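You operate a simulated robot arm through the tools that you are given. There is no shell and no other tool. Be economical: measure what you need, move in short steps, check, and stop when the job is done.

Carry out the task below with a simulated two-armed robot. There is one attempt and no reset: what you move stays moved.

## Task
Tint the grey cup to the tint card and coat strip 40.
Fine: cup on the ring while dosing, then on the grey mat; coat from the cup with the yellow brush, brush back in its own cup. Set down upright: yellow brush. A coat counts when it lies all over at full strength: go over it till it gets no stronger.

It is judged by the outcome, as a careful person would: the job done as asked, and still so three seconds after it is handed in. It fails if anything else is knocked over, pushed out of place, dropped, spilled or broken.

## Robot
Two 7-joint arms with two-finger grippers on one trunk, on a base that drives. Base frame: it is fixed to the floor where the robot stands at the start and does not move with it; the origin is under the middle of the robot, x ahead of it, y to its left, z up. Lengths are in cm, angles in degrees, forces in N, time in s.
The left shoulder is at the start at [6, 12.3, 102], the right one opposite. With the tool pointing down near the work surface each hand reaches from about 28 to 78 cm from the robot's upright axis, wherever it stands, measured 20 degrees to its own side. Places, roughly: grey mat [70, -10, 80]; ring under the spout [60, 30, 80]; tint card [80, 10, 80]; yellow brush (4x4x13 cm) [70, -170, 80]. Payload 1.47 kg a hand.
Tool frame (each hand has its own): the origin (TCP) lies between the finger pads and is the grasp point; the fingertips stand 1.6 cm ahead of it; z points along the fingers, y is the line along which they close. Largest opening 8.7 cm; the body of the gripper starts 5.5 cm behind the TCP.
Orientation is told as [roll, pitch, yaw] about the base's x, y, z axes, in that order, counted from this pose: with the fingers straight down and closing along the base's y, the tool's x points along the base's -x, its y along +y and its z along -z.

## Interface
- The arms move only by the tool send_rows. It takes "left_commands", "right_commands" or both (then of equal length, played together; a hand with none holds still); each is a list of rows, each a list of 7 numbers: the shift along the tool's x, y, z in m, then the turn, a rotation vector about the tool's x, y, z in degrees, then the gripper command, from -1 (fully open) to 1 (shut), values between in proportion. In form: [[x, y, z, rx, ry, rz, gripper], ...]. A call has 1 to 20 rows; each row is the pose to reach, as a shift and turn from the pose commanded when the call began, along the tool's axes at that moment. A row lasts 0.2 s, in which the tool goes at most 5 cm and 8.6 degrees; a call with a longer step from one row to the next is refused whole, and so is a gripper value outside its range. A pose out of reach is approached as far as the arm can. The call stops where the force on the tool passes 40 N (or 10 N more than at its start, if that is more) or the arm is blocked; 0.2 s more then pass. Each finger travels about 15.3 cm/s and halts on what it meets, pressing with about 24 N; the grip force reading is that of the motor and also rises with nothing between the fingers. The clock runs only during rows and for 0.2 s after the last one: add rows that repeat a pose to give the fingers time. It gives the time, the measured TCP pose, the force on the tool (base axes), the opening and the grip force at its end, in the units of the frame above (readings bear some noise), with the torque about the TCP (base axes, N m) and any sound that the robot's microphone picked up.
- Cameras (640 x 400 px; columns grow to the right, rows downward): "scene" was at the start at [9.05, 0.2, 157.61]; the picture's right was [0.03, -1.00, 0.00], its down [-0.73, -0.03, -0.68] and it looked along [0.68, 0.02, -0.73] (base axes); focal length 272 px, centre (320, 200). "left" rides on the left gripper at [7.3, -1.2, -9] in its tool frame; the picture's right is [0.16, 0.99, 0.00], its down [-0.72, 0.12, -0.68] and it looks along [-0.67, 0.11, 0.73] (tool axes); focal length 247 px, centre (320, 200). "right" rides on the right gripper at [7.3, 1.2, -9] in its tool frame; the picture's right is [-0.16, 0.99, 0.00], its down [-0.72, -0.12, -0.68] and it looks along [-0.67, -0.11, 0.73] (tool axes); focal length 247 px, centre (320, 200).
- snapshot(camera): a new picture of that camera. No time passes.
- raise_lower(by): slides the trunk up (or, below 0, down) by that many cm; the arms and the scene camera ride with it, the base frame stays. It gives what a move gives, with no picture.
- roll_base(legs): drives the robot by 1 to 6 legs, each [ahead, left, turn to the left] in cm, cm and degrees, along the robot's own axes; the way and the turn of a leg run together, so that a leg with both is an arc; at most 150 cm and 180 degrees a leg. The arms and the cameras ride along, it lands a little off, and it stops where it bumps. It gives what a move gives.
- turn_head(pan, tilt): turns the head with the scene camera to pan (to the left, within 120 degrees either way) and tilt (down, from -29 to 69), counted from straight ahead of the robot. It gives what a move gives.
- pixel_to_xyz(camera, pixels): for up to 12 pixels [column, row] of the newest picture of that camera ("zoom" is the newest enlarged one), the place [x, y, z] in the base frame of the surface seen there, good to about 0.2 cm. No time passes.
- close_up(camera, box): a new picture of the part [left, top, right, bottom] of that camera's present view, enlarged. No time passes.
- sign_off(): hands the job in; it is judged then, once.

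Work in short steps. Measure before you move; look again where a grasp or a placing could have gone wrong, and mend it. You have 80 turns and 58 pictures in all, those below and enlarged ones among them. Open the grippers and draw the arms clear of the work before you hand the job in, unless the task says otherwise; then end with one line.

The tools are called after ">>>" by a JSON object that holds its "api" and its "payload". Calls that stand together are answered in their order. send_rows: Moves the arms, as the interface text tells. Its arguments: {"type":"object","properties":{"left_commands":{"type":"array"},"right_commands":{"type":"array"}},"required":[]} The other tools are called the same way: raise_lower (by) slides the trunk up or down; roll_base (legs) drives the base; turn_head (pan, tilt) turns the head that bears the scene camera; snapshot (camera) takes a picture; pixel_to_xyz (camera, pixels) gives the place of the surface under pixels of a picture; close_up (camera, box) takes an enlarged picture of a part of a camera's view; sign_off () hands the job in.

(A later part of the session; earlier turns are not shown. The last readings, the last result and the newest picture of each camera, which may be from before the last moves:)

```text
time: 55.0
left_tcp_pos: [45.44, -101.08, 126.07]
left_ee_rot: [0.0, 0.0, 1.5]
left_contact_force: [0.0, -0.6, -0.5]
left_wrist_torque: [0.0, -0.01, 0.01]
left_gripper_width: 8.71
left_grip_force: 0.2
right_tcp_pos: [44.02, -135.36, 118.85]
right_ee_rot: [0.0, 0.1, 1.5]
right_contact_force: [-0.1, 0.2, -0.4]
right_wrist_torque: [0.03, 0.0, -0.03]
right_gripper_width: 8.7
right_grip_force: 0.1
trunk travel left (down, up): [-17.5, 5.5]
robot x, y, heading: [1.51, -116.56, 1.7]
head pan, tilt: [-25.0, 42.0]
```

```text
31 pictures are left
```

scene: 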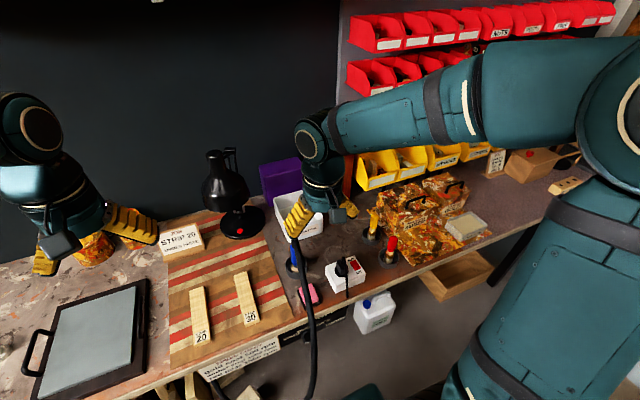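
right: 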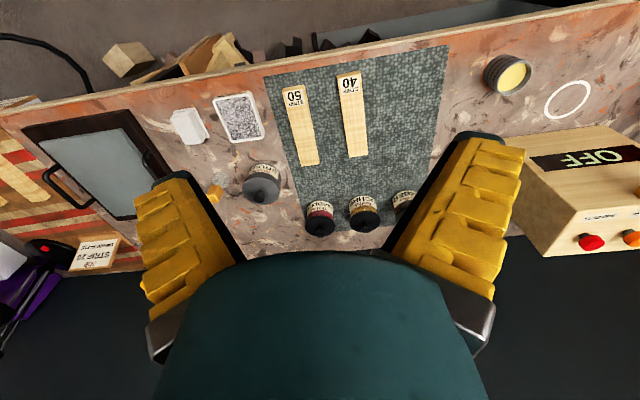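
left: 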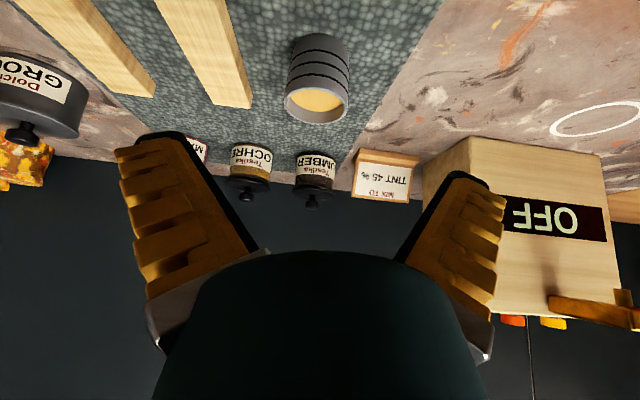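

Brushes in view: blue (293,257), yellow (375,222), red (392,247). I zoom in on them, and on the written signs in case they matter.

>>> {"api": "close_up", "payload": {"camera": "scene", "box": [280, 170, 480, 310]}}

>>> {"api": "pixel_to_xyz", "payload": {"camera": "zoom", "pixels": [[300, 120], [300, 160], [298, 190], [285, 205], [358, 230], [355, 285], [315, 200]]}}

>>> {"api": "close_up", "payload": {"camera": "scene", "box": [140, 210, 320, 390]}}

```text
2.86 times, centred on (380, 240) of scene
```

zoom: 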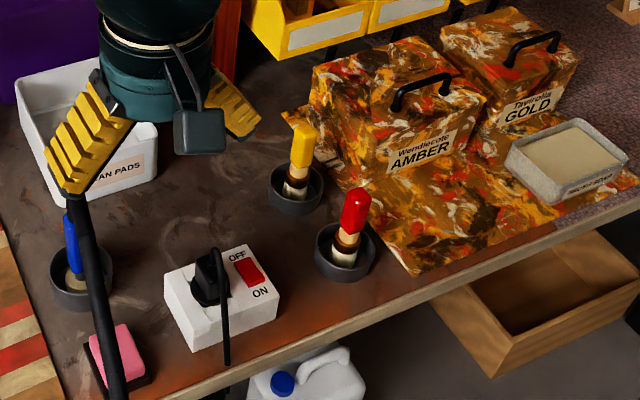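

```text
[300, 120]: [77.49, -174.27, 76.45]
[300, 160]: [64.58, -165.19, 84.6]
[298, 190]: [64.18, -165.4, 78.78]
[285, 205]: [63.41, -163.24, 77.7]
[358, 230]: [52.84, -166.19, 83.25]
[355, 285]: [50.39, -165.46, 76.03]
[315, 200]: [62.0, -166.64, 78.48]
```

```text
2.22 times, centred on (230, 300) of scene
```

zoom: 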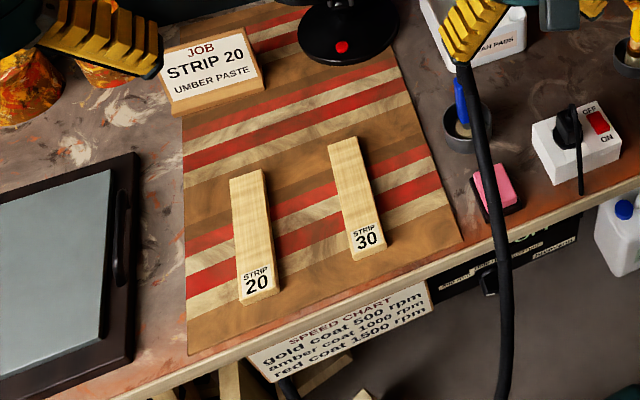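

The signs concern other jobs. The yellow brush stands in its holder at about (64.4, -165.5), handle top near z 89. I drive another 28 cm right and straighten the heading.

>>> {"api": "roll_base", "payload": {"legs": [[-1, -29, -1.7]]}}

>>> {"api": "turn_head", "payload": {"pan": -20, "tilt": 48}}

>>> {"api": "snapshot", "payload": {"camera": "scene"}}

>>> {"api": "snapshot", "payload": {"camera": "right"}}

```text
time: 58.2
left_tcp_pos: [45.08, -131.31, 126.07]
left_ee_rot: [0.0, 0.0, -0.1]
left_contact_force: [0.0, 0.0, 0.3]
left_wrist_torque: [-0.02, 0.01, 0.03]
left_gripper_width: 8.73
left_grip_force: 0.1
right_tcp_pos: [42.98, -165.45, 118.9]
right_ee_rot: [0.0, 0.0, -0.1]
right_contact_force: [0.3, 0.3, 0.4]
right_wrist_torque: [0.0, 0.0, 0.04]
right_gripper_width: 8.7
right_grip_force: 0.0
trunk travel left (down, up): [-17.5, 5.5]
robot x, y, heading: [0.88, -145.53, -0.2]
head pan, tilt: [-25.0, 42.0]
```

```text
time: 58.8
left_tcp_pos: [45.16, -131.23, 126.02]
left_ee_rot: [0.0, 0.0, -0.2]
left_contact_force: [0.3, 0.6, 0.2]
left_wrist_torque: [-0.01, -0.01, 0.02]
left_gripper_width: 8.69
left_grip_force: 0.0
right_tcp_pos: [42.93, -165.49, 118.86]
right_ee_rot: [0.0, 0.0, -0.1]
right_contact_force: [-0.2, 0.0, 0.1]
right_wrist_torque: [-0.02, 0.02, 0.0]
right_gripper_width: 8.73
right_grip_force: 0.2
trunk travel left (down, up): [-17.5, 5.5]
robot x, y, heading: [0.88, -145.71, -0.0]
head pan, tilt: [-20.0, 48.0]
```

```text
28 pictures are left
```

scene: 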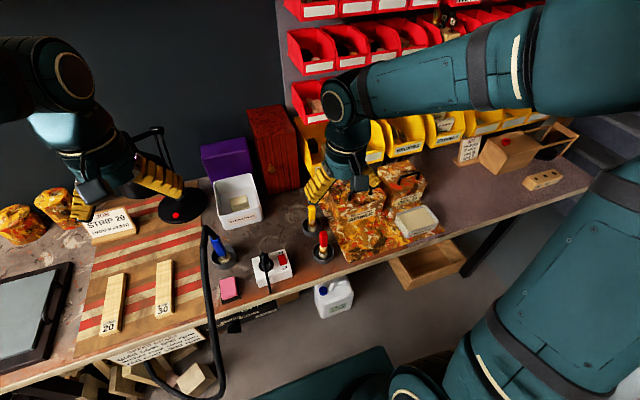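

```text
27 pictures are left
```

right: 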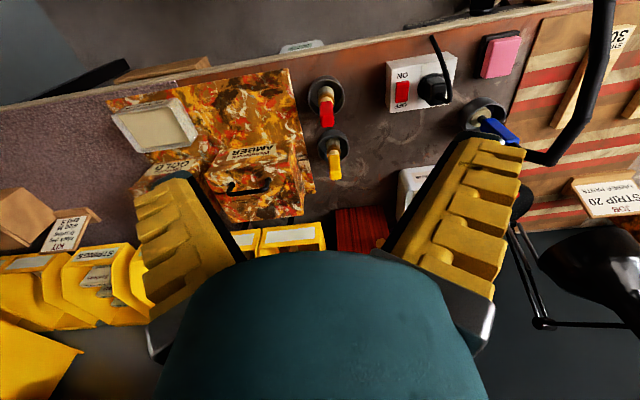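

There's a black hose looping near (207,260) in the scene. I measure its height and the brush positions.

>>> {"api": "pixel_to_xyz", "payload": {"camera": "scene", "pixels": [[206, 235], [207, 265], [210, 310], [222, 375], [312, 208], [312, 213], [312, 220], [323, 236]]}}

>>> {"api": "pixel_to_xyz", "payload": {"camera": "right", "pixels": [[335, 165], [335, 155], [333, 140], [316, 143], [349, 143], [328, 115], [600, 30], [545, 160], [597, 90]]}}

>>> {"api": "close_up", "payload": {"camera": "right", "box": [280, 60, 400, 200]}}

```text
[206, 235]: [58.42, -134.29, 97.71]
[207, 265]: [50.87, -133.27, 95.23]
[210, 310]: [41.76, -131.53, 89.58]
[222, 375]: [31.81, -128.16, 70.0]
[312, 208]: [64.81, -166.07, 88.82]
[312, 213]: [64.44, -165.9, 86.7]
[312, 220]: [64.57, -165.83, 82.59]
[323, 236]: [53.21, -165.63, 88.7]
```

```text
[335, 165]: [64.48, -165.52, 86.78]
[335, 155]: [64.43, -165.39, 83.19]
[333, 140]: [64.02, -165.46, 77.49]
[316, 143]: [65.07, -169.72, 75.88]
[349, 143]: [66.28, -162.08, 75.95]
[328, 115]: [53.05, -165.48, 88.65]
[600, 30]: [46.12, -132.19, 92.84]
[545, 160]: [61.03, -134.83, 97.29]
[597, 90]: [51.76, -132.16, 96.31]
```

```text
2.86 times, centred on (340, 130) of right
```

zoom: 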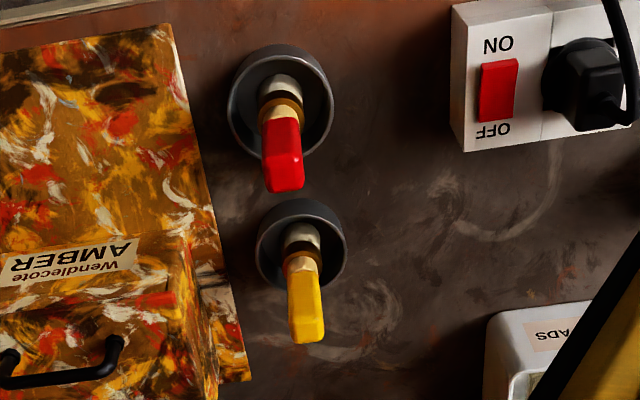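

The brush handle centre is (64.6, -165.6), z 82 to 89; the hose peaks near z 98, so I must carry high. I check how close and how tall the amber box is before descending.

>>> {"api": "pixel_to_xyz", "payload": {"camera": "right", "pixels": [[300, 150], [310, 185], [300, 205], [280, 145], [260, 182], [246, 190], [290, 75], [205, 165]]}}

>>> {"api": "pixel_to_xyz", "payload": {"camera": "scene", "pixels": [[335, 210], [345, 220], [350, 205], [340, 240], [375, 190], [360, 190]]}}

```text
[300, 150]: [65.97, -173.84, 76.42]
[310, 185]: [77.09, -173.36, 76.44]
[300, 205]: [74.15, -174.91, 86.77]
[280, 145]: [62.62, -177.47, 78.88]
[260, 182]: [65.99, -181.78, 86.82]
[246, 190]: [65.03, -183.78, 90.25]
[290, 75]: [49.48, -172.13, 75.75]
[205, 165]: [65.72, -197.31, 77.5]
```

```text
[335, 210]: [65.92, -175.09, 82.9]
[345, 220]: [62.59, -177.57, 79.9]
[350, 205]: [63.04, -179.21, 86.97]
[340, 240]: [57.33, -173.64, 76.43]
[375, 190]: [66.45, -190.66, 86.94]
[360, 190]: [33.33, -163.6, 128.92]
```

The box starts at y -175 (top 87), so the hand is clear. I move above the brush, stop at z 98, and check alignment.

>>> {"api": "send_rows", "payload": {"right_commands": [[-0.0434, 0, 0, 0, 0, 0, -0.3], [-0.0868, 0, 0, 0, 0, 0, -0.3], [-0.13, -0.001, 0, 0, 0, 0, -0.3], [-0.1736, -0.001, 0, 0, 0, 0, -0.3], [-0.217, -0.0015, 0, 0, 0, 0, -0.3], [-0.217, -0.0015, 0.042, 0, 0, 0, -0.3], [-0.217, -0.0015, 0.084, 0, 0, 0, -0.3], [-0.217, -0.0015, 0.126, 0, 0, 0, -0.3], [-0.217, -0.0015, 0.168, 0, 0, 0, -0.3], [-0.217, -0.0015, 0.209, 0, 0, 0, -0.3], [-0.217, -0.0015, 0.209, 0, 0, 0, -0.3]]}}

>>> {"api": "snapshot", "payload": {"camera": "right"}}

>>> {"api": "pixel_to_xyz", "payload": {"camera": "right", "pixels": [[320, 140], [320, 120], [318, 100]]}}

```text
time: 61.2
left_tcp_pos: [45.08, -131.17, 126.14]
left_ee_rot: [0.1, 0.0, -0.1]
left_contact_force: [-0.3, 0.1, 0.8]
left_wrist_torque: [0.01, 0.01, 0.01]
left_gripper_width: 8.71
left_grip_force: 0.0
right_tcp_pos: [64.64, -165.47, 97.91]
right_ee_rot: [0.0, 0.0, -0.1]
right_contact_force: [0.5, -1.0, -0.2]
right_wrist_torque: [-0.02, -0.04, -0.01]
right_gripper_width: 6.14
right_grip_force: 3.9
trunk travel left (down, up): [-17.5, 5.5]
robot x, y, heading: [1.37, -145.76, 0.0]
head pan, tilt: [-20.0, 48.0]
```

```text
25 pictures are left
```

right: 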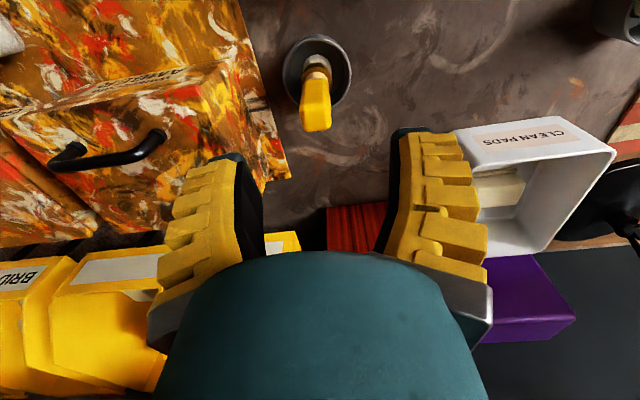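

```text
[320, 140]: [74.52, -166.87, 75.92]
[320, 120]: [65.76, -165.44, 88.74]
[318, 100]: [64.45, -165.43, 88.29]
```

Aligned: handle top at (64.8, -165.5, 88.7), TCP (64.6, -165.5). I descend 11.8 cm and close.

>>> {"api": "send_rows", "payload": {"right_commands": [[0, 0, 0.04, 0, 0, 0, -0.3], [0, 0, 0.08, 0, 0, 0, -0.3], [0, 0, 0.105, 0, 0, 0, -0.3], [0, 0, 0.118, 0, 0, 0, -0.3], [0, 0, 0.118, 0, 0, 0, -0.3], [0, 0, 0.118, 0, 0, 0, 0.3], [0, 0, 0.118, 0, 0, 0, 1], [0, 0, 0.118, 0, 0, 0, 1], [0, 0, 0.118, 0, 0, 0, 1]]}}

>>> {"api": "snapshot", "payload": {"camera": "right"}}

```text
time: 63.2
left_tcp_pos: [45.05, -131.08, 126.17]
left_ee_rot: [-0.1, 0.0, 0.0]
left_contact_force: [0.0, 0.6, 0.0]
left_wrist_torque: [0.0, -0.01, 0.0]
left_gripper_width: 8.67
left_grip_force: 0.0
right_tcp_pos: [64.69, -165.45, 86.02]
right_ee_rot: [0.0, 0.0, -0.1]
right_contact_force: [0.7, -1.6, 8.4]
right_wrist_torque: [-0.01, -0.03, 0.0]
right_gripper_width: 1.84
right_grip_force: 24.1
trunk travel left (down, up): [-17.5, 5.5]
robot x, y, heading: [0.81, -145.59, -0.2]
head pan, tilt: [-20.0, 48.0]
```

```text
24 pictures are left
```

right: 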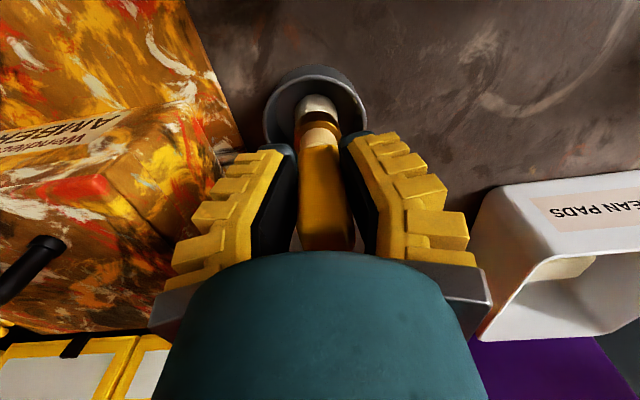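

Gripped (1.84 cm); reference seat pose is (64.7, -165.45, 86.0). I lift straight up 32 cm, draw back 20 cm, and look.

>>> {"api": "send_rows", "payload": {"right_commands": [[0, 0, -0.02, 0, 0, 0, 1], [0, 0, -0.05, 0, 0, 0, 1], [0, 0, -0.09, 0, 0, 0, 1], [0, 0, -0.13, 0, 0, 0, 1], [0, 0, -0.17, 0, 0, 0, 1], [0, 0, -0.21, 0, 0, 0, 1], [0, 0, -0.25, 0, 0, 0, 1], [0, 0, -0.29, 0, 0, 0, 1], [0, 0, -0.33, 0, 0, 0, 1], [0.04, 0, -0.33, 0, 0, 0, 1], [0.08, 0, -0.33, 0, 0, 0, 1], [0.12, 0, -0.33, 0, 0, 0, 1], [0.16, 0, -0.33, 0, 0, 0, 1], [0.2, 0, -0.33, 0, 0, 0, 1], [0.2, 0, -0.33, 0, 0, 0, 1]]}}

>>> {"api": "snapshot", "payload": {"camera": "right"}}

>>> {"api": "snapshot", "payload": {"camera": "scene"}}

```text
time: 66.4
left_tcp_pos: [45.27, -131.17, 126.18]
left_ee_rot: [0.0, 0.0, -0.1]
left_contact_force: [0.2, -0.2, -1.2]
left_wrist_torque: [0.01, 0.02, 0.0]
left_gripper_width: 8.68
left_grip_force: 0.0
right_tcp_pos: [44.4, -165.36, 118.91]
right_ee_rot: [-0.1, 0.0, 0.0]
right_contact_force: [0.2, 0.6, -0.7]
right_wrist_torque: [0.02, 0.03, -0.01]
right_gripper_width: 1.51
right_grip_force: 23.8
trunk travel left (down, up): [-17.5, 5.5]
robot x, y, heading: [0.85, -145.48, -0.1]
head pan, tilt: [-20.0, 48.0]
```

```text
23 pictures are left
```

right: 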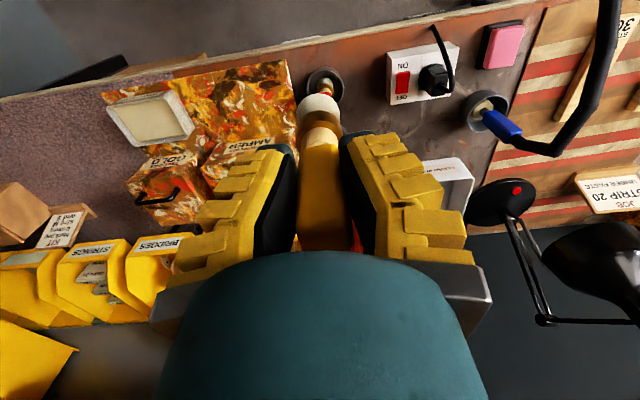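

```text
22 pictures are left
```

scene: 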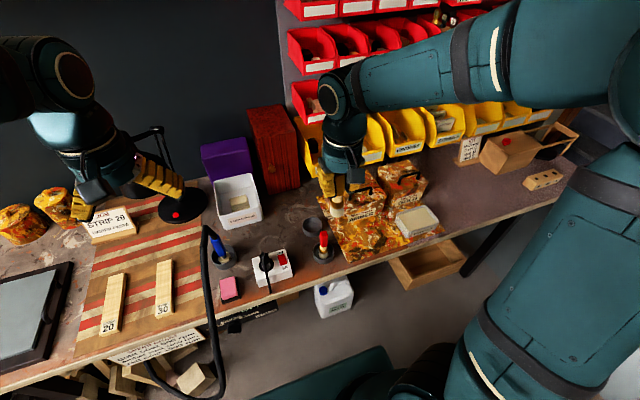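

The brush is held and the other brushes are undisturbed. I measure the tip offset, then drive back left to the mat with everything above the hose.

>>> {"api": "pixel_to_xyz", "payload": {"camera": "right", "pixels": [[318, 100], [318, 110], [300, 112], [338, 112]]}}

>>> {"api": "pixel_to_xyz", "payload": {"camera": "scene", "pixels": [[336, 200], [336, 208], [336, 214]]}}

>>> {"api": "roll_base", "payload": {"legs": [[0, 146, 0]]}}

>>> {"api": "turn_head", "payload": {"pan": -5, "tilt": 52}}

>>> {"api": "snapshot", "payload": {"camera": "scene"}}

```text
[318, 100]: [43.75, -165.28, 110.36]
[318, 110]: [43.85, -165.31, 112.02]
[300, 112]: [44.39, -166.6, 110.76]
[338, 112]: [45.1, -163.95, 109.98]
```

```text
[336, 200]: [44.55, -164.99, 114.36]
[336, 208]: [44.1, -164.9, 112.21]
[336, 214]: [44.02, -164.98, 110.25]
```

```text
time: 79.4
left_tcp_pos: [45.43, 14.61, 126.14]
left_ee_rot: [0.0, 0.0, 0.0]
left_contact_force: [-0.4, -0.2, 0.0]
left_wrist_torque: [0.01, -0.05, 0.05]
left_gripper_width: 8.7
left_grip_force: 0.1
right_tcp_pos: [44.63, -19.57, 118.98]
right_ee_rot: [0.0, 0.0, 0.1]
right_contact_force: [0.0, 0.4, -1.2]
right_wrist_torque: [-0.01, 0.03, -0.02]
right_gripper_width: 1.51
right_grip_force: 24.4
trunk travel left (down, up): [-17.5, 5.5]
robot x, y, heading: [1.1, 0.21, -0.1]
head pan, tilt: [-20.0, 48.0]
```

```text
time: 80.2
left_tcp_pos: [45.25, 14.75, 126.14]
left_ee_rot: [0.1, 0.0, 0.0]
left_contact_force: [0.7, -0.2, 0.3]
left_wrist_torque: [0.01, -0.01, -0.01]
left_gripper_width: 8.69
left_grip_force: 0.0
right_tcp_pos: [44.68, -19.55, 118.96]
right_ee_rot: [0.0, 0.1, 0.1]
right_contact_force: [0.3, -0.9, -1.4]
right_wrist_torque: [0.01, 0.01, 0.02]
right_gripper_width: 1.48
right_grip_force: 24.3
trunk travel left (down, up): [-17.5, 5.5]
robot x, y, heading: [0.98, 0.17, 0.2]
head pan, tilt: [-5.0, 52.0]
```

```text
21 pictures are left
```

scene: 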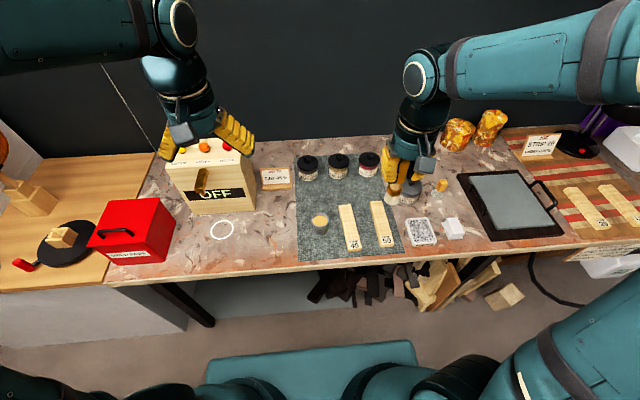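

Back at the mat with the brush held. I enlarge the mat to measure the strip and cup.

>>> {"api": "close_up", "payload": {"camera": "scene", "box": [290, 140, 450, 270]}}

>>> {"api": "pixel_to_xyz", "payload": {"camera": "zoom", "pixels": [[196, 257], [242, 255], [217, 445], [200, 262], [238, 260], [222, 395], [250, 388], [285, 390], [120, 325], [120, 310], [100, 325], [140, 325]]}}

```text
3.08 times, centred on (370, 205) of scene
```

zoom: 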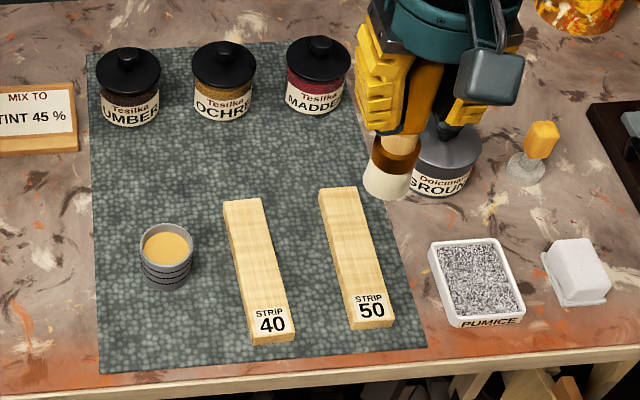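

```text
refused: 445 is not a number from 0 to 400
```

>>> {"api": "pixel_to_xyz", "payload": {"camera": "zoom", "pixels": [[224, 201], [262, 199], [247, 337], [293, 333], [270, 308], [166, 246], [166, 226], [142, 245], [192, 243], [258, 308], [386, 195], [386, 188]]}}

```text
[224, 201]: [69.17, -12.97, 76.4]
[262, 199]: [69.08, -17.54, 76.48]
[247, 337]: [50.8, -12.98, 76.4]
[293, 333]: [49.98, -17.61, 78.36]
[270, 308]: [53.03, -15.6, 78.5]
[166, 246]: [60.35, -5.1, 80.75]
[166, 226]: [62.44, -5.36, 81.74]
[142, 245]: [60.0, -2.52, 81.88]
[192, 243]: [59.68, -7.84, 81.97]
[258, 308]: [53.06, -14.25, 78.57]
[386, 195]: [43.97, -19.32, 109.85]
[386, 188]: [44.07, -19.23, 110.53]
```

Strip 40 lies at x 50 to 68.7, y about -13.2 to -17.5, top 78.5; cup centre is about (59.7, -5.1), rim 81.9. The brush tip is about 9.3 cm below the TCP. I move above the cup to z 100 and check.

>>> {"api": "send_rows", "payload": {"right_commands": [[-0.03, 0.029, 0, 0, 0, 0, 1], [-0.06, 0.058, 0, 0, 0, 0, 1], [-0.09, 0.087, 0, 0, 0, 0, 1], [-0.12, 0.116, 0, 0, 0, 0, 1], [-0.149, 0.145, 0, 0, 0, 0, 1], [-0.149, 0.145, 0.04, 0, 0, 0, 1], [-0.149, 0.145, 0.08, 0, 0, 0, 1], [-0.149, 0.145, 0.12, 0, 0, 0, 1], [-0.149, 0.145, 0.16, 0, 0, 0, 1], [-0.149, 0.145, 0.19, 0, 0, 0, 1], [-0.149, 0.145, 0.19, 0, 0, 0, 1]]}}

>>> {"api": "snapshot", "payload": {"camera": "right"}}

>>> {"api": "close_up", "payload": {"camera": "scene", "box": [270, 150, 430, 270]}}

```text
time: 82.5
left_tcp_pos: [45.13, 14.64, 126.04]
left_ee_rot: [0.0, 0.0, 0.1]
left_contact_force: [-0.5, 0.2, -0.1]
left_wrist_torque: [0.03, 0.03, -0.04]
left_gripper_width: 8.71
left_grip_force: 0.0
right_tcp_pos: [59.63, -5.1, 99.87]
right_ee_rot: [0.0, -0.1, 0.1]
right_contact_force: [-0.6, 0.0, -1.3]
right_wrist_torque: [0.0, 0.01, -0.02]
right_gripper_width: 1.51
right_grip_force: 23.9
trunk travel left (down, up): [-17.5, 5.5]
robot x, y, heading: [1.49, -0.04, -0.2]
head pan, tilt: [-5.0, 52.0]
```

```text
19 pictures are left
```

right: 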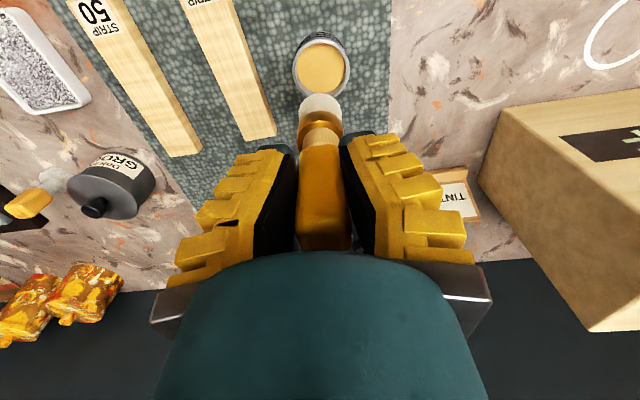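

```text
3.33 times, centred on (350, 210) of scene
```

zoom: 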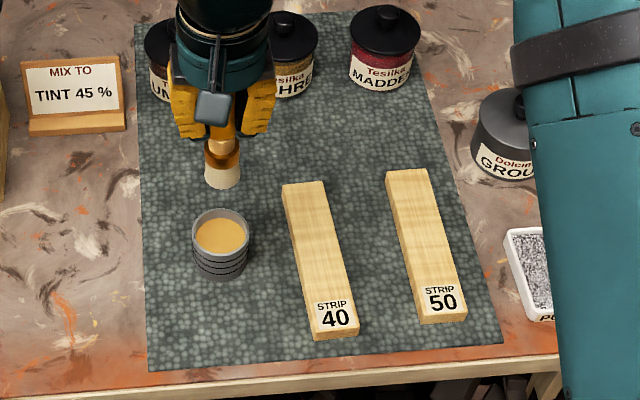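

I check the cup rim and the strip's edges precisely from these two pictures.

>>> {"api": "pixel_to_xyz", "payload": {"camera": "right", "pixels": [[321, 66], [295, 70], [348, 66], [318, 42], [324, 93]]}}

>>> {"api": "pixel_to_xyz", "payload": {"camera": "zoom", "pixels": [[285, 187], [321, 184], [288, 200], [325, 200], [314, 330], [355, 326], [302, 270], [337, 250], [222, 184], [222, 176]]}}

```text
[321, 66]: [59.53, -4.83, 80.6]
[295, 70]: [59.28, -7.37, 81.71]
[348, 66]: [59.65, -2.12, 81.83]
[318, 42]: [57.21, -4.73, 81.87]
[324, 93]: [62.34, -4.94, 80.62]
```

```text
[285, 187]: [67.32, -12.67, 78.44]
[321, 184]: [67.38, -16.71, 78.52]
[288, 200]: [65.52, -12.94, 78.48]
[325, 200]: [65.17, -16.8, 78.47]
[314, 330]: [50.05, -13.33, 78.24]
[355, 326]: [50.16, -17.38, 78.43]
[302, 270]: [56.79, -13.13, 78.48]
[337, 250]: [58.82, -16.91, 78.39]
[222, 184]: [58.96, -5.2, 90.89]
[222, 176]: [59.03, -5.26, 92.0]
```

Cup centre is (59.6, -4.8); the strip's centreline runs (67.6,-14.7) to (49.9,-15.35), 4 cm wide, top 78.45. I dip the brush (TCP to z 88.2), dwell, and lift.

>>> {"api": "send_rows", "payload": {"right_commands": [[0, 0.003, 0, 0, 0, 0, 1], [0, 0.003, 0.04, 0, 0, 0, 1], [0, 0.003, 0.08, 0, 0, 0, 1], [0, 0.003, 0.1, 0, 0, 0, 1], [0, 0.003, 0.117, 0, 0, 0, 1], [0, 0.003, 0.117, 0, 0, 0, 1], [0, 0.003, 0.117, 0, 0, 0, 1], [0, 0.003, 0.1, 0, 0, 0, 1], [0, 0.003, 0.07, 0, 0, 0, 1], [0, 0.003, 0.03, 0, 0, 0, 1], [0, 0.003, 0, 0, 0, 0, 1], [0, 0.003, 0, 0, 0, 0, 1]]}}

>>> {"api": "close_up", "payload": {"camera": "scene", "box": [270, 150, 430, 270]}}

```text
time: 85.2
left_tcp_pos: [45.29, 14.63, 126.06]
left_ee_rot: [0.0, 0.0, 0.0]
left_contact_force: [0.1, 0.7, -0.3]
left_wrist_torque: [-0.02, 0.01, 0.01]
left_gripper_width: 8.69
left_grip_force: 0.0
right_tcp_pos: [59.68, -4.74, 100.1]
right_ee_rot: [0.0, -0.1, 0.0]
right_contact_force: [0.5, -0.6, -0.9]
right_wrist_torque: [0.01, 0.03, 0.0]
right_gripper_width: 1.49
right_grip_force: 24.4
trunk travel left (down, up): [-17.5, 5.5]
robot x, y, heading: [0.8, 0.08, -0.1]
head pan, tilt: [-5.0, 52.0]
```

```text
3.33 times, centred on (350, 210) of scene
```

zoom: 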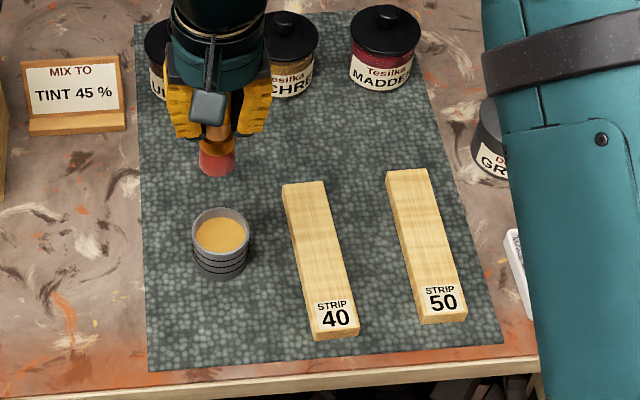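

The bristles now carry colour (reddish at (215,162)), and the tip looks higher than before, so the brush may have slid up in the grip. I measure it.

>>> {"api": "pixel_to_xyz", "payload": {"camera": "zoom", "pixels": [[217, 173], [217, 168], [217, 160], [217, 150], [221, 235]]}}

>>> {"api": "snapshot", "payload": {"camera": "right"}}

```text
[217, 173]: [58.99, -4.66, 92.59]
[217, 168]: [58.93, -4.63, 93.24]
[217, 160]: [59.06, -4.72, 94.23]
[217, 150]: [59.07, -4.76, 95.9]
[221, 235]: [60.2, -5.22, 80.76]
```

```text
16 pictures are left
```

right: 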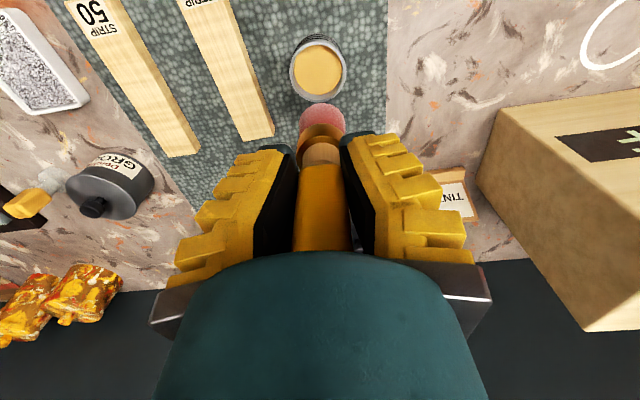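

The tip is now about 7.8 cm below the TCP: it met the paint at z 80.6 and slid up 1.6 cm in the grip, still held on the handle, cup undisturbed. I go to the far end of strip 40 and lower to light contact (TCP about 86.3).

>>> {"api": "send_rows", "payload": {"right_commands": [[-0.0237, -0.03, 0, 0, 0, 0, 1], [-0.0474, -0.06, 0, 0, 0, 0, 1], [-0.071, -0.09, 0, 0, 0, 0, 1], [-0.071, -0.09, 0.04, 0, 0, 0, 1], [-0.071, -0.09, 0.08, 0, 0, 0, 1], [-0.071, -0.09, 0.11, 0, 0, 0, 1], [-0.071, -0.09, 0.13, 0, 0, 0, 1], [-0.071, -0.09, 0.138, 0, 0, 0, 1], [-0.071, -0.09, 0.138, 0, 0, 0, 1]]}}

```text
time: 87.2
left_tcp_pos: [45.15, 14.75, 126.23]
left_ee_rot: [-0.1, -0.1, -0.1]
left_contact_force: [0.8, -0.6, -0.7]
left_wrist_torque: [-0.04, 0.01, -0.03]
left_gripper_width: 8.7
left_grip_force: 0.0
right_tcp_pos: [66.81, -13.77, 86.44]
right_ee_rot: [0.0, -0.1, 0.1]
right_contact_force: [0.4, 0.4, 4.8]
right_wrist_torque: [0.01, 0.01, -0.03]
right_gripper_width: 1.75
right_grip_force: 23.8
trunk travel left (down, up): [-17.5, 5.5]
robot x, y, heading: [0.41, 0.12, -0.1]
head pan, tilt: [-5.0, 52.0]
```

Light contact (4.8 N). I draw the first stroke along the left half of the strip toward the label end and look.

>>> {"api": "send_rows", "payload": {"right_commands": [[0.0134, -0.0005, 0, 0, 0, 0, 1], [0.0268, -0.001, 0, 0, 0, 0, 1], [0.0402, -0.0015, 0, 0, 0, 0, 1], [0.0537, -0.002, 0, 0, 0, 0, 1], [0.0671, -0.0025, 0, 0, 0, 0, 1], [0.0805, -0.003, 0, 0, 0, 0, 1], [0.0939, -0.0034, 0, 0, 0, 0, 1], [0.1073, -0.0039, 0, 0, 0, 0, 1], [0.1207, -0.0044, 0, 0, 0, 0, 1], [0.1342, -0.0049, 0, 0, 0, 0, 1], [0.1476, -0.0054, 0, 0, 0, 0, 1], [0.161, -0.0059, 0, 0, 0, 0, 1], [0.161, -0.0059, 0, 0, 0, 0, 1]]}}

>>> {"api": "close_up", "payload": {"camera": "scene", "box": [270, 150, 430, 270]}}

```text
time: 90.0
left_tcp_pos: [45.23, 14.75, 126.15]
left_ee_rot: [-0.1, 0.1, 0.0]
left_contact_force: [0.7, -0.8, -0.7]
left_wrist_torque: [-0.02, 0.03, 0.02]
left_gripper_width: 8.7
left_grip_force: 0.1
right_tcp_pos: [50.31, -14.35, 86.18]
right_ee_rot: [-0.1, 0.0, 0.1]
right_contact_force: [4.0, 1.3, 10.5]
right_wrist_torque: [0.01, -0.39, 0.03]
right_gripper_width: 2.04
right_grip_force: 24.6
trunk travel left (down, up): [-17.5, 5.5]
robot x, y, heading: [1.06, 0.04, 0.1]
head pan, tilt: [-5.0, 52.0]
```

```text
3.33 times, centred on (350, 210) of scene
```

zoom: 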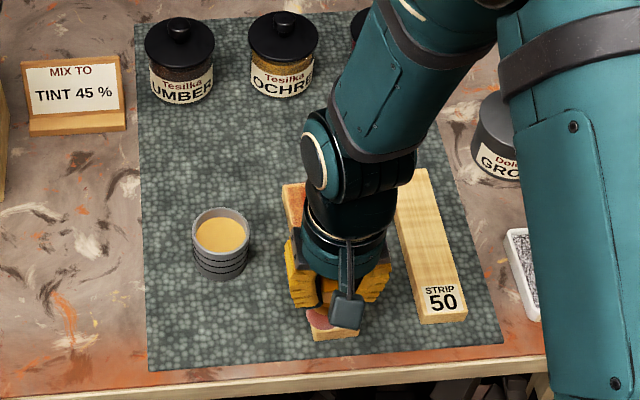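

Paint shows on the far part of the strip. I ease up 1 mm, then stroke back along the centre and return along the right half.

>>> {"api": "send_rows", "payload": {"right_commands": [[0, -0.01, -0.001, 0, 0, 0, 1], [-0.02, -0.0093, -0.001, 0, 0, 0, 1], [-0.04, -0.0085, -0.001, 0, 0, 0, 1], [-0.06, -0.0078, -0.001, 0, 0, 0, 1], [-0.08, -0.007, -0.001, 0, 0, 0, 1], [-0.1, -0.0063, -0.001, 0, 0, 0, 1], [-0.12, -0.0056, -0.001, 0, 0, 0, 1], [-0.14, -0.0049, -0.001, 0, 0, 0, 1], [-0.161, -0.0041, -0.001, 0, 0, 0, 1], [-0.161, -0.0141, -0.001, 0, 0, 0, 1], [-0.14, -0.0149, -0.001, 0, 0, 0, 1], [-0.12, -0.0156, -0.001, 0, 0, 0, 1], [-0.1, -0.0163, -0.001, 0, 0, 0, 1], [-0.08, -0.017, -0.001, 0, 0, 0, 1], [-0.06, -0.0178, -0.001, 0, 0, 0, 1], [-0.04, -0.0185, -0.001, 0, 0, 0, 1], [-0.02, -0.0193, -0.001, 0, 0, 0, 1], [0, -0.02, -0.001, 0, 0, 0, 1], [0, -0.02, -0.04, 0, 0, 0, 1], [0, -0.02, -0.09, 0, 0, 0, 1]]}}

>>> {"api": "snapshot", "payload": {"camera": "right"}}

```text
time: 94.2
left_tcp_pos: [45.17, 14.77, 126.24]
left_ee_rot: [0.0, 0.0, 0.0]
left_contact_force: [-0.4, 0.1, 0.0]
left_wrist_torque: [-0.04, -0.01, 0.02]
left_gripper_width: 8.71
left_grip_force: 0.0
right_tcp_pos: [50.42, -16.15, 95.29]
right_ee_rot: [0.0, -0.1, 0.0]
right_contact_force: [0.4, 0.8, -1.2]
right_wrist_torque: [0.04, -0.03, 0.01]
right_gripper_width: 1.48
right_grip_force: 24.6
trunk travel left (down, up): [-17.5, 5.5]
robot x, y, heading: [1.05, 0.34, -0.3]
head pan, tilt: [-5.0, 52.0]
```

```text
14 pictures are left
```

right: 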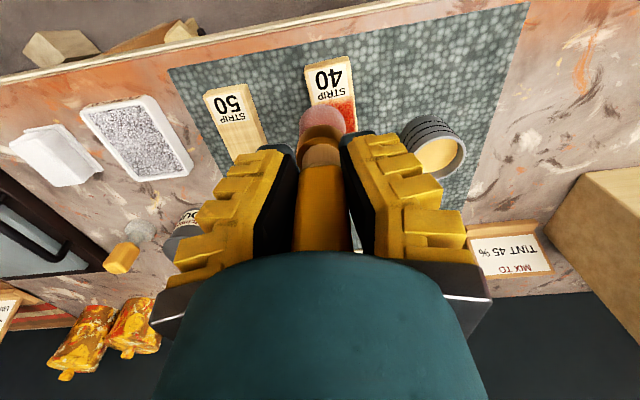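

The label stays uncoated and the area beyond it is red. I carry the brush back over the cup so the strip is visible.

>>> {"api": "send_rows", "payload": {"right_commands": [[0, 0, -0.045, 0, 0, 0, 1], [-0.031, 0.038, -0.045, 0, 0, 0, 1], [-0.062, 0.076, -0.045, 0, 0, 0, 1], [-0.0925, 0.1135, -0.045, 0, 0, 0, 1], [-0.0925, 0.1135, -0.045, 0, 0, 0, 1]]}}

>>> {"api": "close_up", "payload": {"camera": "scene", "box": [290, 180, 400, 260]}}

```text
time: 95.3
left_tcp_pos: [45.15, 14.59, 126.09]
left_ee_rot: [0.0, 0.0, -0.1]
left_contact_force: [-0.1, -0.9, 0.4]
left_wrist_torque: [-0.01, -0.04, 0.0]
left_gripper_width: 8.71
left_grip_force: 0.1
right_tcp_pos: [59.56, -5.09, 99.61]
right_ee_rot: [0.0, -0.1, -0.1]
right_contact_force: [0.5, -1.0, -0.9]
right_wrist_torque: [0.02, -0.01, -0.01]
right_gripper_width: 1.51
right_grip_force: 24.4
trunk travel left (down, up): [-17.5, 5.5]
robot x, y, heading: [1.23, 0.05, 0.1]
head pan, tilt: [-5.0, 52.0]
```

```text
5.00 times, centred on (345, 220) of scene
```

zoom: 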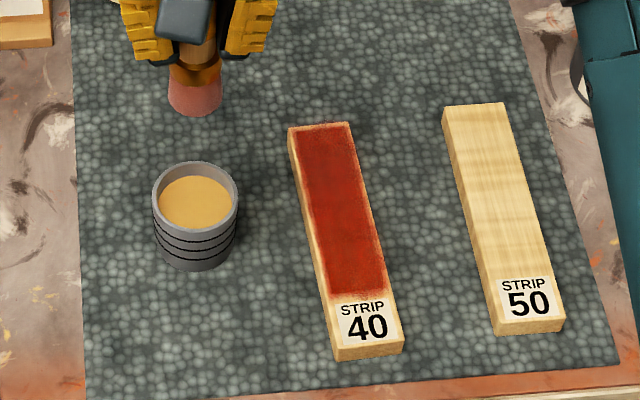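

The coat covers most of it but fades along the left edge and far end. I redip lightly (TCP to 88.3), then make a second, wider round of strokes.

>>> {"api": "send_rows", "payload": {"right_commands": [[0, 0.003, 0.04, 0, 0, 0, 1], [0, 0.003, 0.08, 0, 0, 0, 1], [0, 0.003, 0.105, 0, 0, 0, 1], [0, 0.003, 0.1135, 0, 0, 0, 1], [0, 0.003, 0.1145, 0, 0, 0, 1], [0, 0.003, 0.1145, 0, 0, 0, 1]]}}

>>> {"api": "send_rows", "payload": {"right_commands": [[0, 0, -0.04, 0, 0, 0, 1], [0, 0, -0.08, 0, 0, 0, 1], [-0.026, -0.028, -0.08, 0, 0, 0, 1], [-0.052, -0.056, -0.08, 0, 0, 0, 1], [-0.077, -0.084, -0.08, 0, 0, 0, 1], [-0.077, -0.084, -0.04, 0, 0, 0, 1], [-0.077, -0.084, 0, 0, 0, 0, 1], [-0.077, -0.084, 0.02, 0, 0, 0, 1], [-0.077, -0.084, 0.02, 0, 0, 0, 1]]}}

```text
time: 96.8
left_tcp_pos: [45.05, 14.77, 126.15]
left_ee_rot: [0.0, -0.1, 0.0]
left_contact_force: [-0.9, -0.3, -0.9]
left_wrist_torque: [0.0, 0.01, 0.02]
left_gripper_width: 8.69
left_grip_force: 0.0
right_tcp_pos: [59.76, -4.55, 88.52]
right_ee_rot: [0.0, -0.3, -0.1]
right_contact_force: [4.1, 2.8, 32.2]
right_wrist_torque: [0.64, -1.21, 0.02]
right_gripper_width: 1.72
right_grip_force: 24.1
trunk travel left (down, up): [-17.5, 5.5]
robot x, y, heading: [1.25, -0.19, -0.1]
head pan, tilt: [-5.0, 52.0]
```

```text
time: 98.8
left_tcp_pos: [45.27, 14.64, 126.32]
left_ee_rot: [0.0, 0.0, 0.0]
left_contact_force: [-0.6, 0.4, 0.3]
left_wrist_torque: [0.05, -0.03, -0.02]
left_gripper_width: 8.71
left_grip_force: 0.0
right_tcp_pos: [67.41, -13.12, 86.27]
right_ee_rot: [0.0, -0.1, -0.1]
right_contact_force: [0.2, 0.2, -1.3]
right_wrist_torque: [0.01, 0.01, 0.03]
right_gripper_width: 1.51
right_grip_force: 24.3
trunk travel left (down, up): [-17.5, 5.5]
robot x, y, heading: [0.9, 0.32, -0.1]
head pan, tilt: [-5.0, 52.0]
```

The dip force was higher than I wanted (32 N), and there is no contact at z 86.27 now, so the brush slid up a bit more. I check the cup and brush.

>>> {"api": "close_up", "payload": {"camera": "scene", "box": [290, 180, 400, 260]}}

>>> {"api": "pixel_to_xyz", "payload": {"camera": "zoom", "pixels": [[197, 200], [156, 195], [235, 195], [197, 168]]}}

>>> {"api": "snapshot", "payload": {"camera": "right"}}

```text
5.00 times, centred on (345, 220) of scene
```

zoom: 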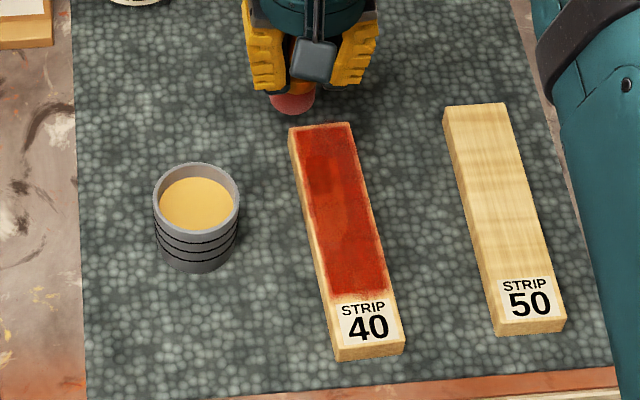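

```text
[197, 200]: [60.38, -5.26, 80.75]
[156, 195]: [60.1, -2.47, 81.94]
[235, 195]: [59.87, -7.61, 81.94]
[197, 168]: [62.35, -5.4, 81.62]
```

```text
11 pictures are left
```

right: 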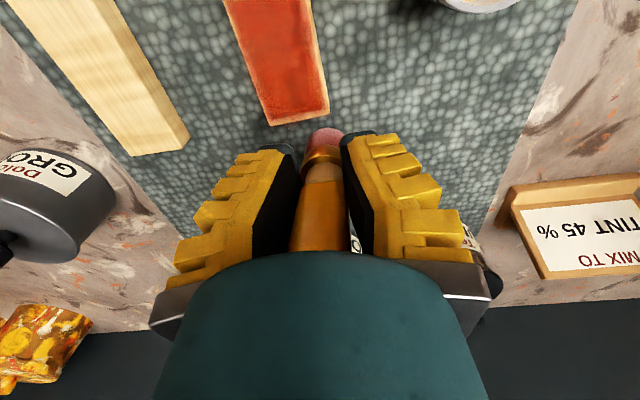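

The cup has not moved. I measure the brush tip again from both views.

>>> {"api": "pixel_to_xyz", "payload": {"camera": "right", "pixels": [[326, 130], [322, 138], [310, 137], [338, 133], [320, 165], [325, 152], [270, 122], [328, 112]]}}

>>> {"api": "pixel_to_xyz", "payload": {"camera": "zoom", "pixels": [[292, 111], [292, 105], [274, 100], [312, 100], [293, 95], [291, 127], [349, 123]]}}

```text
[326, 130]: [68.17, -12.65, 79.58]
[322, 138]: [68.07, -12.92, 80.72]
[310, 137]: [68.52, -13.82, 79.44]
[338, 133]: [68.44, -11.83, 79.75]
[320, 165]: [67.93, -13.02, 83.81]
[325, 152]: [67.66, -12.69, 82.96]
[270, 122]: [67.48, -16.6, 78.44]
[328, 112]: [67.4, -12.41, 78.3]
```

```text
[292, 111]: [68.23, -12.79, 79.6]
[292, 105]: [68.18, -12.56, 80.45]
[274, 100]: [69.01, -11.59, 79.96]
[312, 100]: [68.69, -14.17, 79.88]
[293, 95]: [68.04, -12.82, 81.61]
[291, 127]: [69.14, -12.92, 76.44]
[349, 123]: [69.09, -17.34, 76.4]
```

The brush tilted in the grip, tip roughly 10° forward (tip centre about x 69.3 with TCP 67.4), and is now about 7.0 cm long below the TCP. I lift, pitch the tool +10° to bring the brush upright, and measure again.

>>> {"api": "send_rows", "payload": {"right_commands": [[0, 0, -0.02, 0, 3, 0, 1], [0.007, -0.003, -0.02, 0, 6.5, 0, 1], [0.014, -0.006, -0.02, 0, 10, 0, 1], [0.014, -0.006, -0.02, 0, 10, 0, 1]]}}

>>> {"api": "close_up", "payload": {"camera": "right", "box": [250, 60, 410, 260]}}

>>> {"api": "pixel_to_xyz", "payload": {"camera": "right", "pixels": [[324, 132], [322, 138], [324, 152], [320, 165], [320, 180], [320, 200], [320, 220], [320, 240]]}}

```text
time: 99.8
left_tcp_pos: [45.32, 14.63, 126.05]
left_ee_rot: [0.0, 0.0, 0.0]
left_contact_force: [0.2, -0.4, 0.7]
left_wrist_torque: [0.02, -0.02, 0.0]
left_gripper_width: 8.69
left_grip_force: 0.0
right_tcp_pos: [66.1, -13.67, 88.18]
right_ee_rot: [-0.1, 10.1, -0.1]
right_contact_force: [-0.1, 0.2, -0.7]
right_wrist_torque: [-0.01, 0.01, 0.03]
right_gripper_width: 1.49
right_grip_force: 23.9
trunk travel left (down, up): [-17.5, 5.5]
robot x, y, heading: [1.02, -0.1, -0.2]
head pan, tilt: [-5.0, 52.0]
```

```text
2.00 times, centred on (330, 160) of right
```

zoom: 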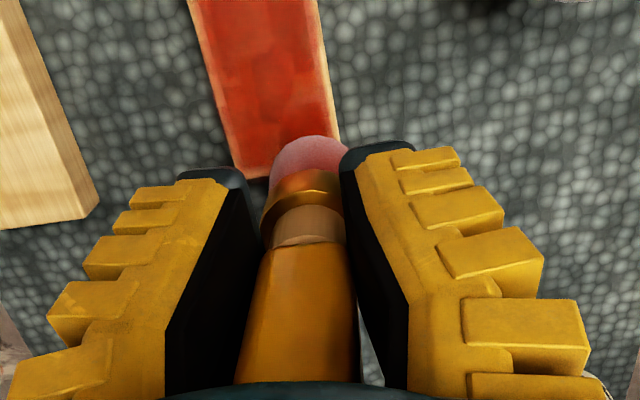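

```text
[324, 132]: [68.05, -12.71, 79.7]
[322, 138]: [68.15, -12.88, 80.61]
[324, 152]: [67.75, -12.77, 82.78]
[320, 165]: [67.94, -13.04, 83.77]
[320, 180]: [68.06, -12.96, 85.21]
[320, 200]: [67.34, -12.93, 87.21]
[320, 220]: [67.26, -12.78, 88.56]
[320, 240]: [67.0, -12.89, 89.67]
```

Those readings were from the earlier picture; I now query the new close-up.

>>> {"api": "pixel_to_xyz", "payload": {"camera": "zoom", "pixels": [[310, 140], [308, 155], [306, 190], [302, 225], [300, 260], [300, 290], [298, 320], [298, 350], [298, 375], [275, 160], [335, 150]]}}

```text
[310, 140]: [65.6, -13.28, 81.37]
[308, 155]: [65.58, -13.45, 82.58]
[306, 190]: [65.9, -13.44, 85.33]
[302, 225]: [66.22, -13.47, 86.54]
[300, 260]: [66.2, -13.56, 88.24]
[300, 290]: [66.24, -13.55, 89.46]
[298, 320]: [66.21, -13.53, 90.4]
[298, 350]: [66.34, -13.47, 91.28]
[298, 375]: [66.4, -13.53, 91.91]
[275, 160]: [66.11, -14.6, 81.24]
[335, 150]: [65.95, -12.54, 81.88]
```

Now the brush is upright (handle front x 66.2–66.4 all the way), tip centre about (66.9, -13.5), bottom about z 81.2. I lower 2.65 cm to contact.

>>> {"api": "send_rows", "payload": {"right_commands": [[-0.0023, 0, 0.013, 0, 0, 0, 1], [-0.0042, 0, 0.0236, 0, 0, 0, 1], [-0.0046, 0, 0.0261, 0, 0, 0, 1], [-0.0046, 0, 0.0261, 0, 0, 0, 1]]}}

```text
time: 100.8
left_tcp_pos: [45.18, 14.8, 126.27]
left_ee_rot: [0.0, 0.0, 0.2]
left_contact_force: [0.2, 0.1, 0.4]
left_wrist_torque: [0.0, 0.04, -0.03]
left_gripper_width: 8.7
left_grip_force: 0.1
right_tcp_pos: [66.1, -13.74, 85.62]
right_ee_rot: [0.0, 9.9, 0.0]
right_contact_force: [-1.2, -0.3, 8.7]
right_wrist_torque: [-0.09, -0.03, -0.03]
right_gripper_width: 1.59
right_grip_force: 23.9
trunk travel left (down, up): [-17.5, 5.5]
robot x, y, heading: [0.82, 0.08, 0.0]
head pan, tilt: [-5.0, 52.0]
```

Contact 8.7 N. Second round: down the left edge, then back up the centre.

>>> {"api": "send_rows", "payload": {"right_commands": [[0.0177, -0.0007, 0.0026, 0, 0, 0, 1], [0.0354, -0.0013, 0.0058, 0, 0, 0, 1], [0.0532, -0.002, 0.0089, 0, 0, 0, 1], [0.0709, -0.0027, 0.012, 0, 0, 0, 1], [0.0886, -0.0033, 0.0152, 0, 0, 0, 1], [0.1063, -0.004, 0.0183, 0, 0, 0, 1], [0.1241, -0.0046, 0.0215, 0, 0, 0, 1], [0.1418, -0.0053, 0.0246, 0, 0, 0, 1], [0.1418, -0.0173, 0.0246, 0, 0, 0, 1], [0.1241, -0.0166, 0.0215, 0, 0, 0, 1], [0.1063, -0.016, 0.0183, 0, 0, 0, 1], [0.0886, -0.0153, 0.0152, 0, 0, 0, 1], [0.0709, -0.0147, 0.012, 0, 0, 0, 1], [0.0532, -0.014, 0.0089, 0, 0, 0, 1], [0.0354, -0.0133, 0.0058, 0, 0, 0, 1], [0.0177, -0.0127, 0.0026, 0, 0, 0, 1], [0, -0.012, -0.0005, 0, 0, 0, 1], [0, -0.024, -0.0005, 0, 0, 0, 1]]}}

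>>> {"api": "send_rows", "payload": {"right_commands": [[0.0177, -0.0007, 0.0031, 0, 0, 0, 1], [0.0354, -0.0013, 0.0063, 0, 0, 0, 1], [0.0532, -0.002, 0.0094, 0, 0, 0, 1], [0.0709, -0.0027, 0.0125, 0, 0, 0, 1], [0.0886, -0.0033, 0.0157, 0, 0, 0, 1], [0.1063, -0.004, 0.0188, 0, 0, 0, 1], [0.1241, -0.0046, 0.022, 0, 0, 0, 1], [0.1418, -0.0053, 0.0251, 0, 0, 0, 1], [0.1488, -0.0053, -0.0143, 0, 0, 0, 1], [0.1523, -0.0053, -0.034, 0, 0, 0, 1]]}}

```text
time: 104.5
left_tcp_pos: [45.25, 14.54, 126.19]
left_ee_rot: [-0.1, 0.1, 0.0]
left_contact_force: [-0.9, -0.3, 0.2]
left_wrist_torque: [0.0, 0.01, 0.03]
left_gripper_width: 8.74
left_grip_force: 0.2
right_tcp_pos: [66.14, -16.02, 85.65]
right_ee_rot: [0.2, 9.7, 0.2]
right_contact_force: [2.2, 4.3, 9.6]
right_wrist_torque: [0.27, -0.37, 0.06]
right_gripper_width: 1.57
right_grip_force: 23.8
trunk travel left (down, up): [-17.5, 5.5]
robot x, y, heading: [0.91, 0.1, 0.1]
head pan, tilt: [-5.0, 52.0]
```

```text
time: 106.8
left_tcp_pos: [45.37, 14.68, 126.16]
left_ee_rot: [0.0, 0.0, -0.1]
left_contact_force: [0.5, 0.3, -0.3]
left_wrist_torque: [0.0, -0.01, -0.01]
left_gripper_width: 8.71
left_grip_force: 0.0
right_tcp_pos: [51.66, -16.71, 91.59]
right_ee_rot: [0.0, 10.2, -0.1]
right_contact_force: [0.9, 0.7, -1.4]
right_wrist_torque: [0.0, 0.04, 0.01]
right_gripper_width: 1.5
right_grip_force: 23.7
trunk travel left (down, up): [-17.5, 5.5]
robot x, y, heading: [1.09, 0.19, 0.0]
head pan, tilt: [-5.0, 52.0]
```

I lift and carry the brush over the cup, and look at the strip's coat.

>>> {"api": "send_rows", "payload": {"right_commands": [[0.0052, 0, -0.0296, 0, 0, 0, 1], [0.0104, 0, -0.0591, 0, 0, 0, 1], [-0.0129, 0.0392, -0.0632, 0, 0, 0, 1], [-0.0362, 0.0784, -0.0674, 0, 0, 0, 1], [-0.0595, 0.1176, -0.0715, 0, 0, 0, 1], [-0.0595, 0.1176, -0.0715, 0, 0, 0, 1]]}}

>>> {"api": "close_up", "payload": {"camera": "scene", "box": [290, 180, 400, 260]}}

>>> {"api": "pixel_to_xyz", "payload": {"camera": "zoom", "pixels": [[195, 205], [195, 100], [195, 110], [195, 118], [291, 128], [348, 124], [335, 300], [390, 292]]}}

```text
time: 108.2
left_tcp_pos: [45.21, 14.62, 126.11]
left_ee_rot: [0.0, 0.0, 0.0]
left_contact_force: [0.1, -0.5, -0.4]
left_wrist_torque: [0.03, -0.03, -0.01]
left_gripper_width: 8.68
left_grip_force: 0.1
right_tcp_pos: [58.71, -5.08, 97.47]
right_ee_rot: [0.0, 9.9, 0.0]
right_contact_force: [-0.4, -0.3, -0.7]
right_wrist_torque: [0.0, 0.05, 0.03]
right_gripper_width: 1.52
right_grip_force: 24.2
trunk travel left (down, up): [-17.5, 5.5]
robot x, y, heading: [0.61, 0.08, 0.1]
head pan, tilt: [-5.0, 52.0]
```

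```text
5.00 times, centred on (345, 220) of scene
```

zoom: 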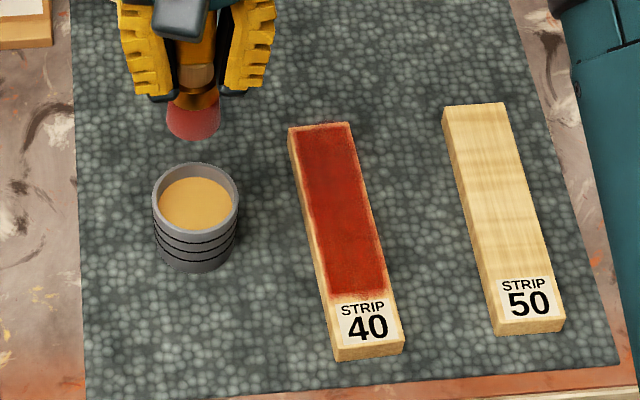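

```text
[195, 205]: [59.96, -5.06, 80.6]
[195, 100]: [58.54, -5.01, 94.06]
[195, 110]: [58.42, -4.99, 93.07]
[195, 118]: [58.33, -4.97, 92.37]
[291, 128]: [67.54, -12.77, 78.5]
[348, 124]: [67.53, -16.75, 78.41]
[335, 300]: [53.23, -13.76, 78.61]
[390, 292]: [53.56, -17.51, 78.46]
```

The coat is now darker and even, with a thin paler rim at the edges. I redip gently and start a third, wider round, to see whether it still strengthens.

>>> {"api": "send_rows", "payload": {"right_commands": [[-0.007, 0.0015, 0.0394, 0, 0, 0, 1], [-0.0139, 0.0015, 0.0788, 0, 0, 0, 1], [-0.0164, 0.0015, 0.0926, 0, 0, 0, 1], [-0.0171, 0.0015, 0.0965, 0, 0, 0, 1], [-0.0171, 0.0015, 0.0965, 0, 0, 0, 1], [-0.0104, 0.0015, 0.0591, 0, 0, 0, 1], [-0.0044, 0.0015, 0.0246, 0, 0, 0, 1], [-0.029, -0.026, 0.0203, 0, 0, 0, 1], [-0.0536, -0.054, 0.0159, 0, 0, 0, 1], [-0.0777, -0.0817, 0.0116, 0, 0, 0, 1], [-0.0847, -0.0817, 0.051, 0, 0, 0, 1], [-0.0917, -0.0817, 0.0904, 0, 0, 0, 1], [-0.094, -0.0817, 0.1037, 0, 0, 0, 1], [-0.094, -0.0817, 0.1037, 0, 0, 0, 1]]}}

```text
time: 111.2
left_tcp_pos: [45.34, 14.67, 126.11]
left_ee_rot: [0.0, 0.0, -0.1]
left_contact_force: [0.2, 0.9, 0.3]
left_wrist_torque: [-0.03, 0.02, 0.01]
left_gripper_width: 8.71
left_grip_force: 0.1
right_tcp_pos: [66.2, -13.0, 85.64]
right_ee_rot: [0.0, 10.0, -0.1]
right_contact_force: [-0.3, -0.7, -1.1]
right_wrist_torque: [0.01, 0.03, 0.02]
right_gripper_width: 1.48
right_grip_force: 24.3
trunk travel left (down, up): [-17.5, 5.5]
robot x, y, heading: [1.06, -0.2, -0.1]
head pan, tilt: [-5.0, 52.0]
```

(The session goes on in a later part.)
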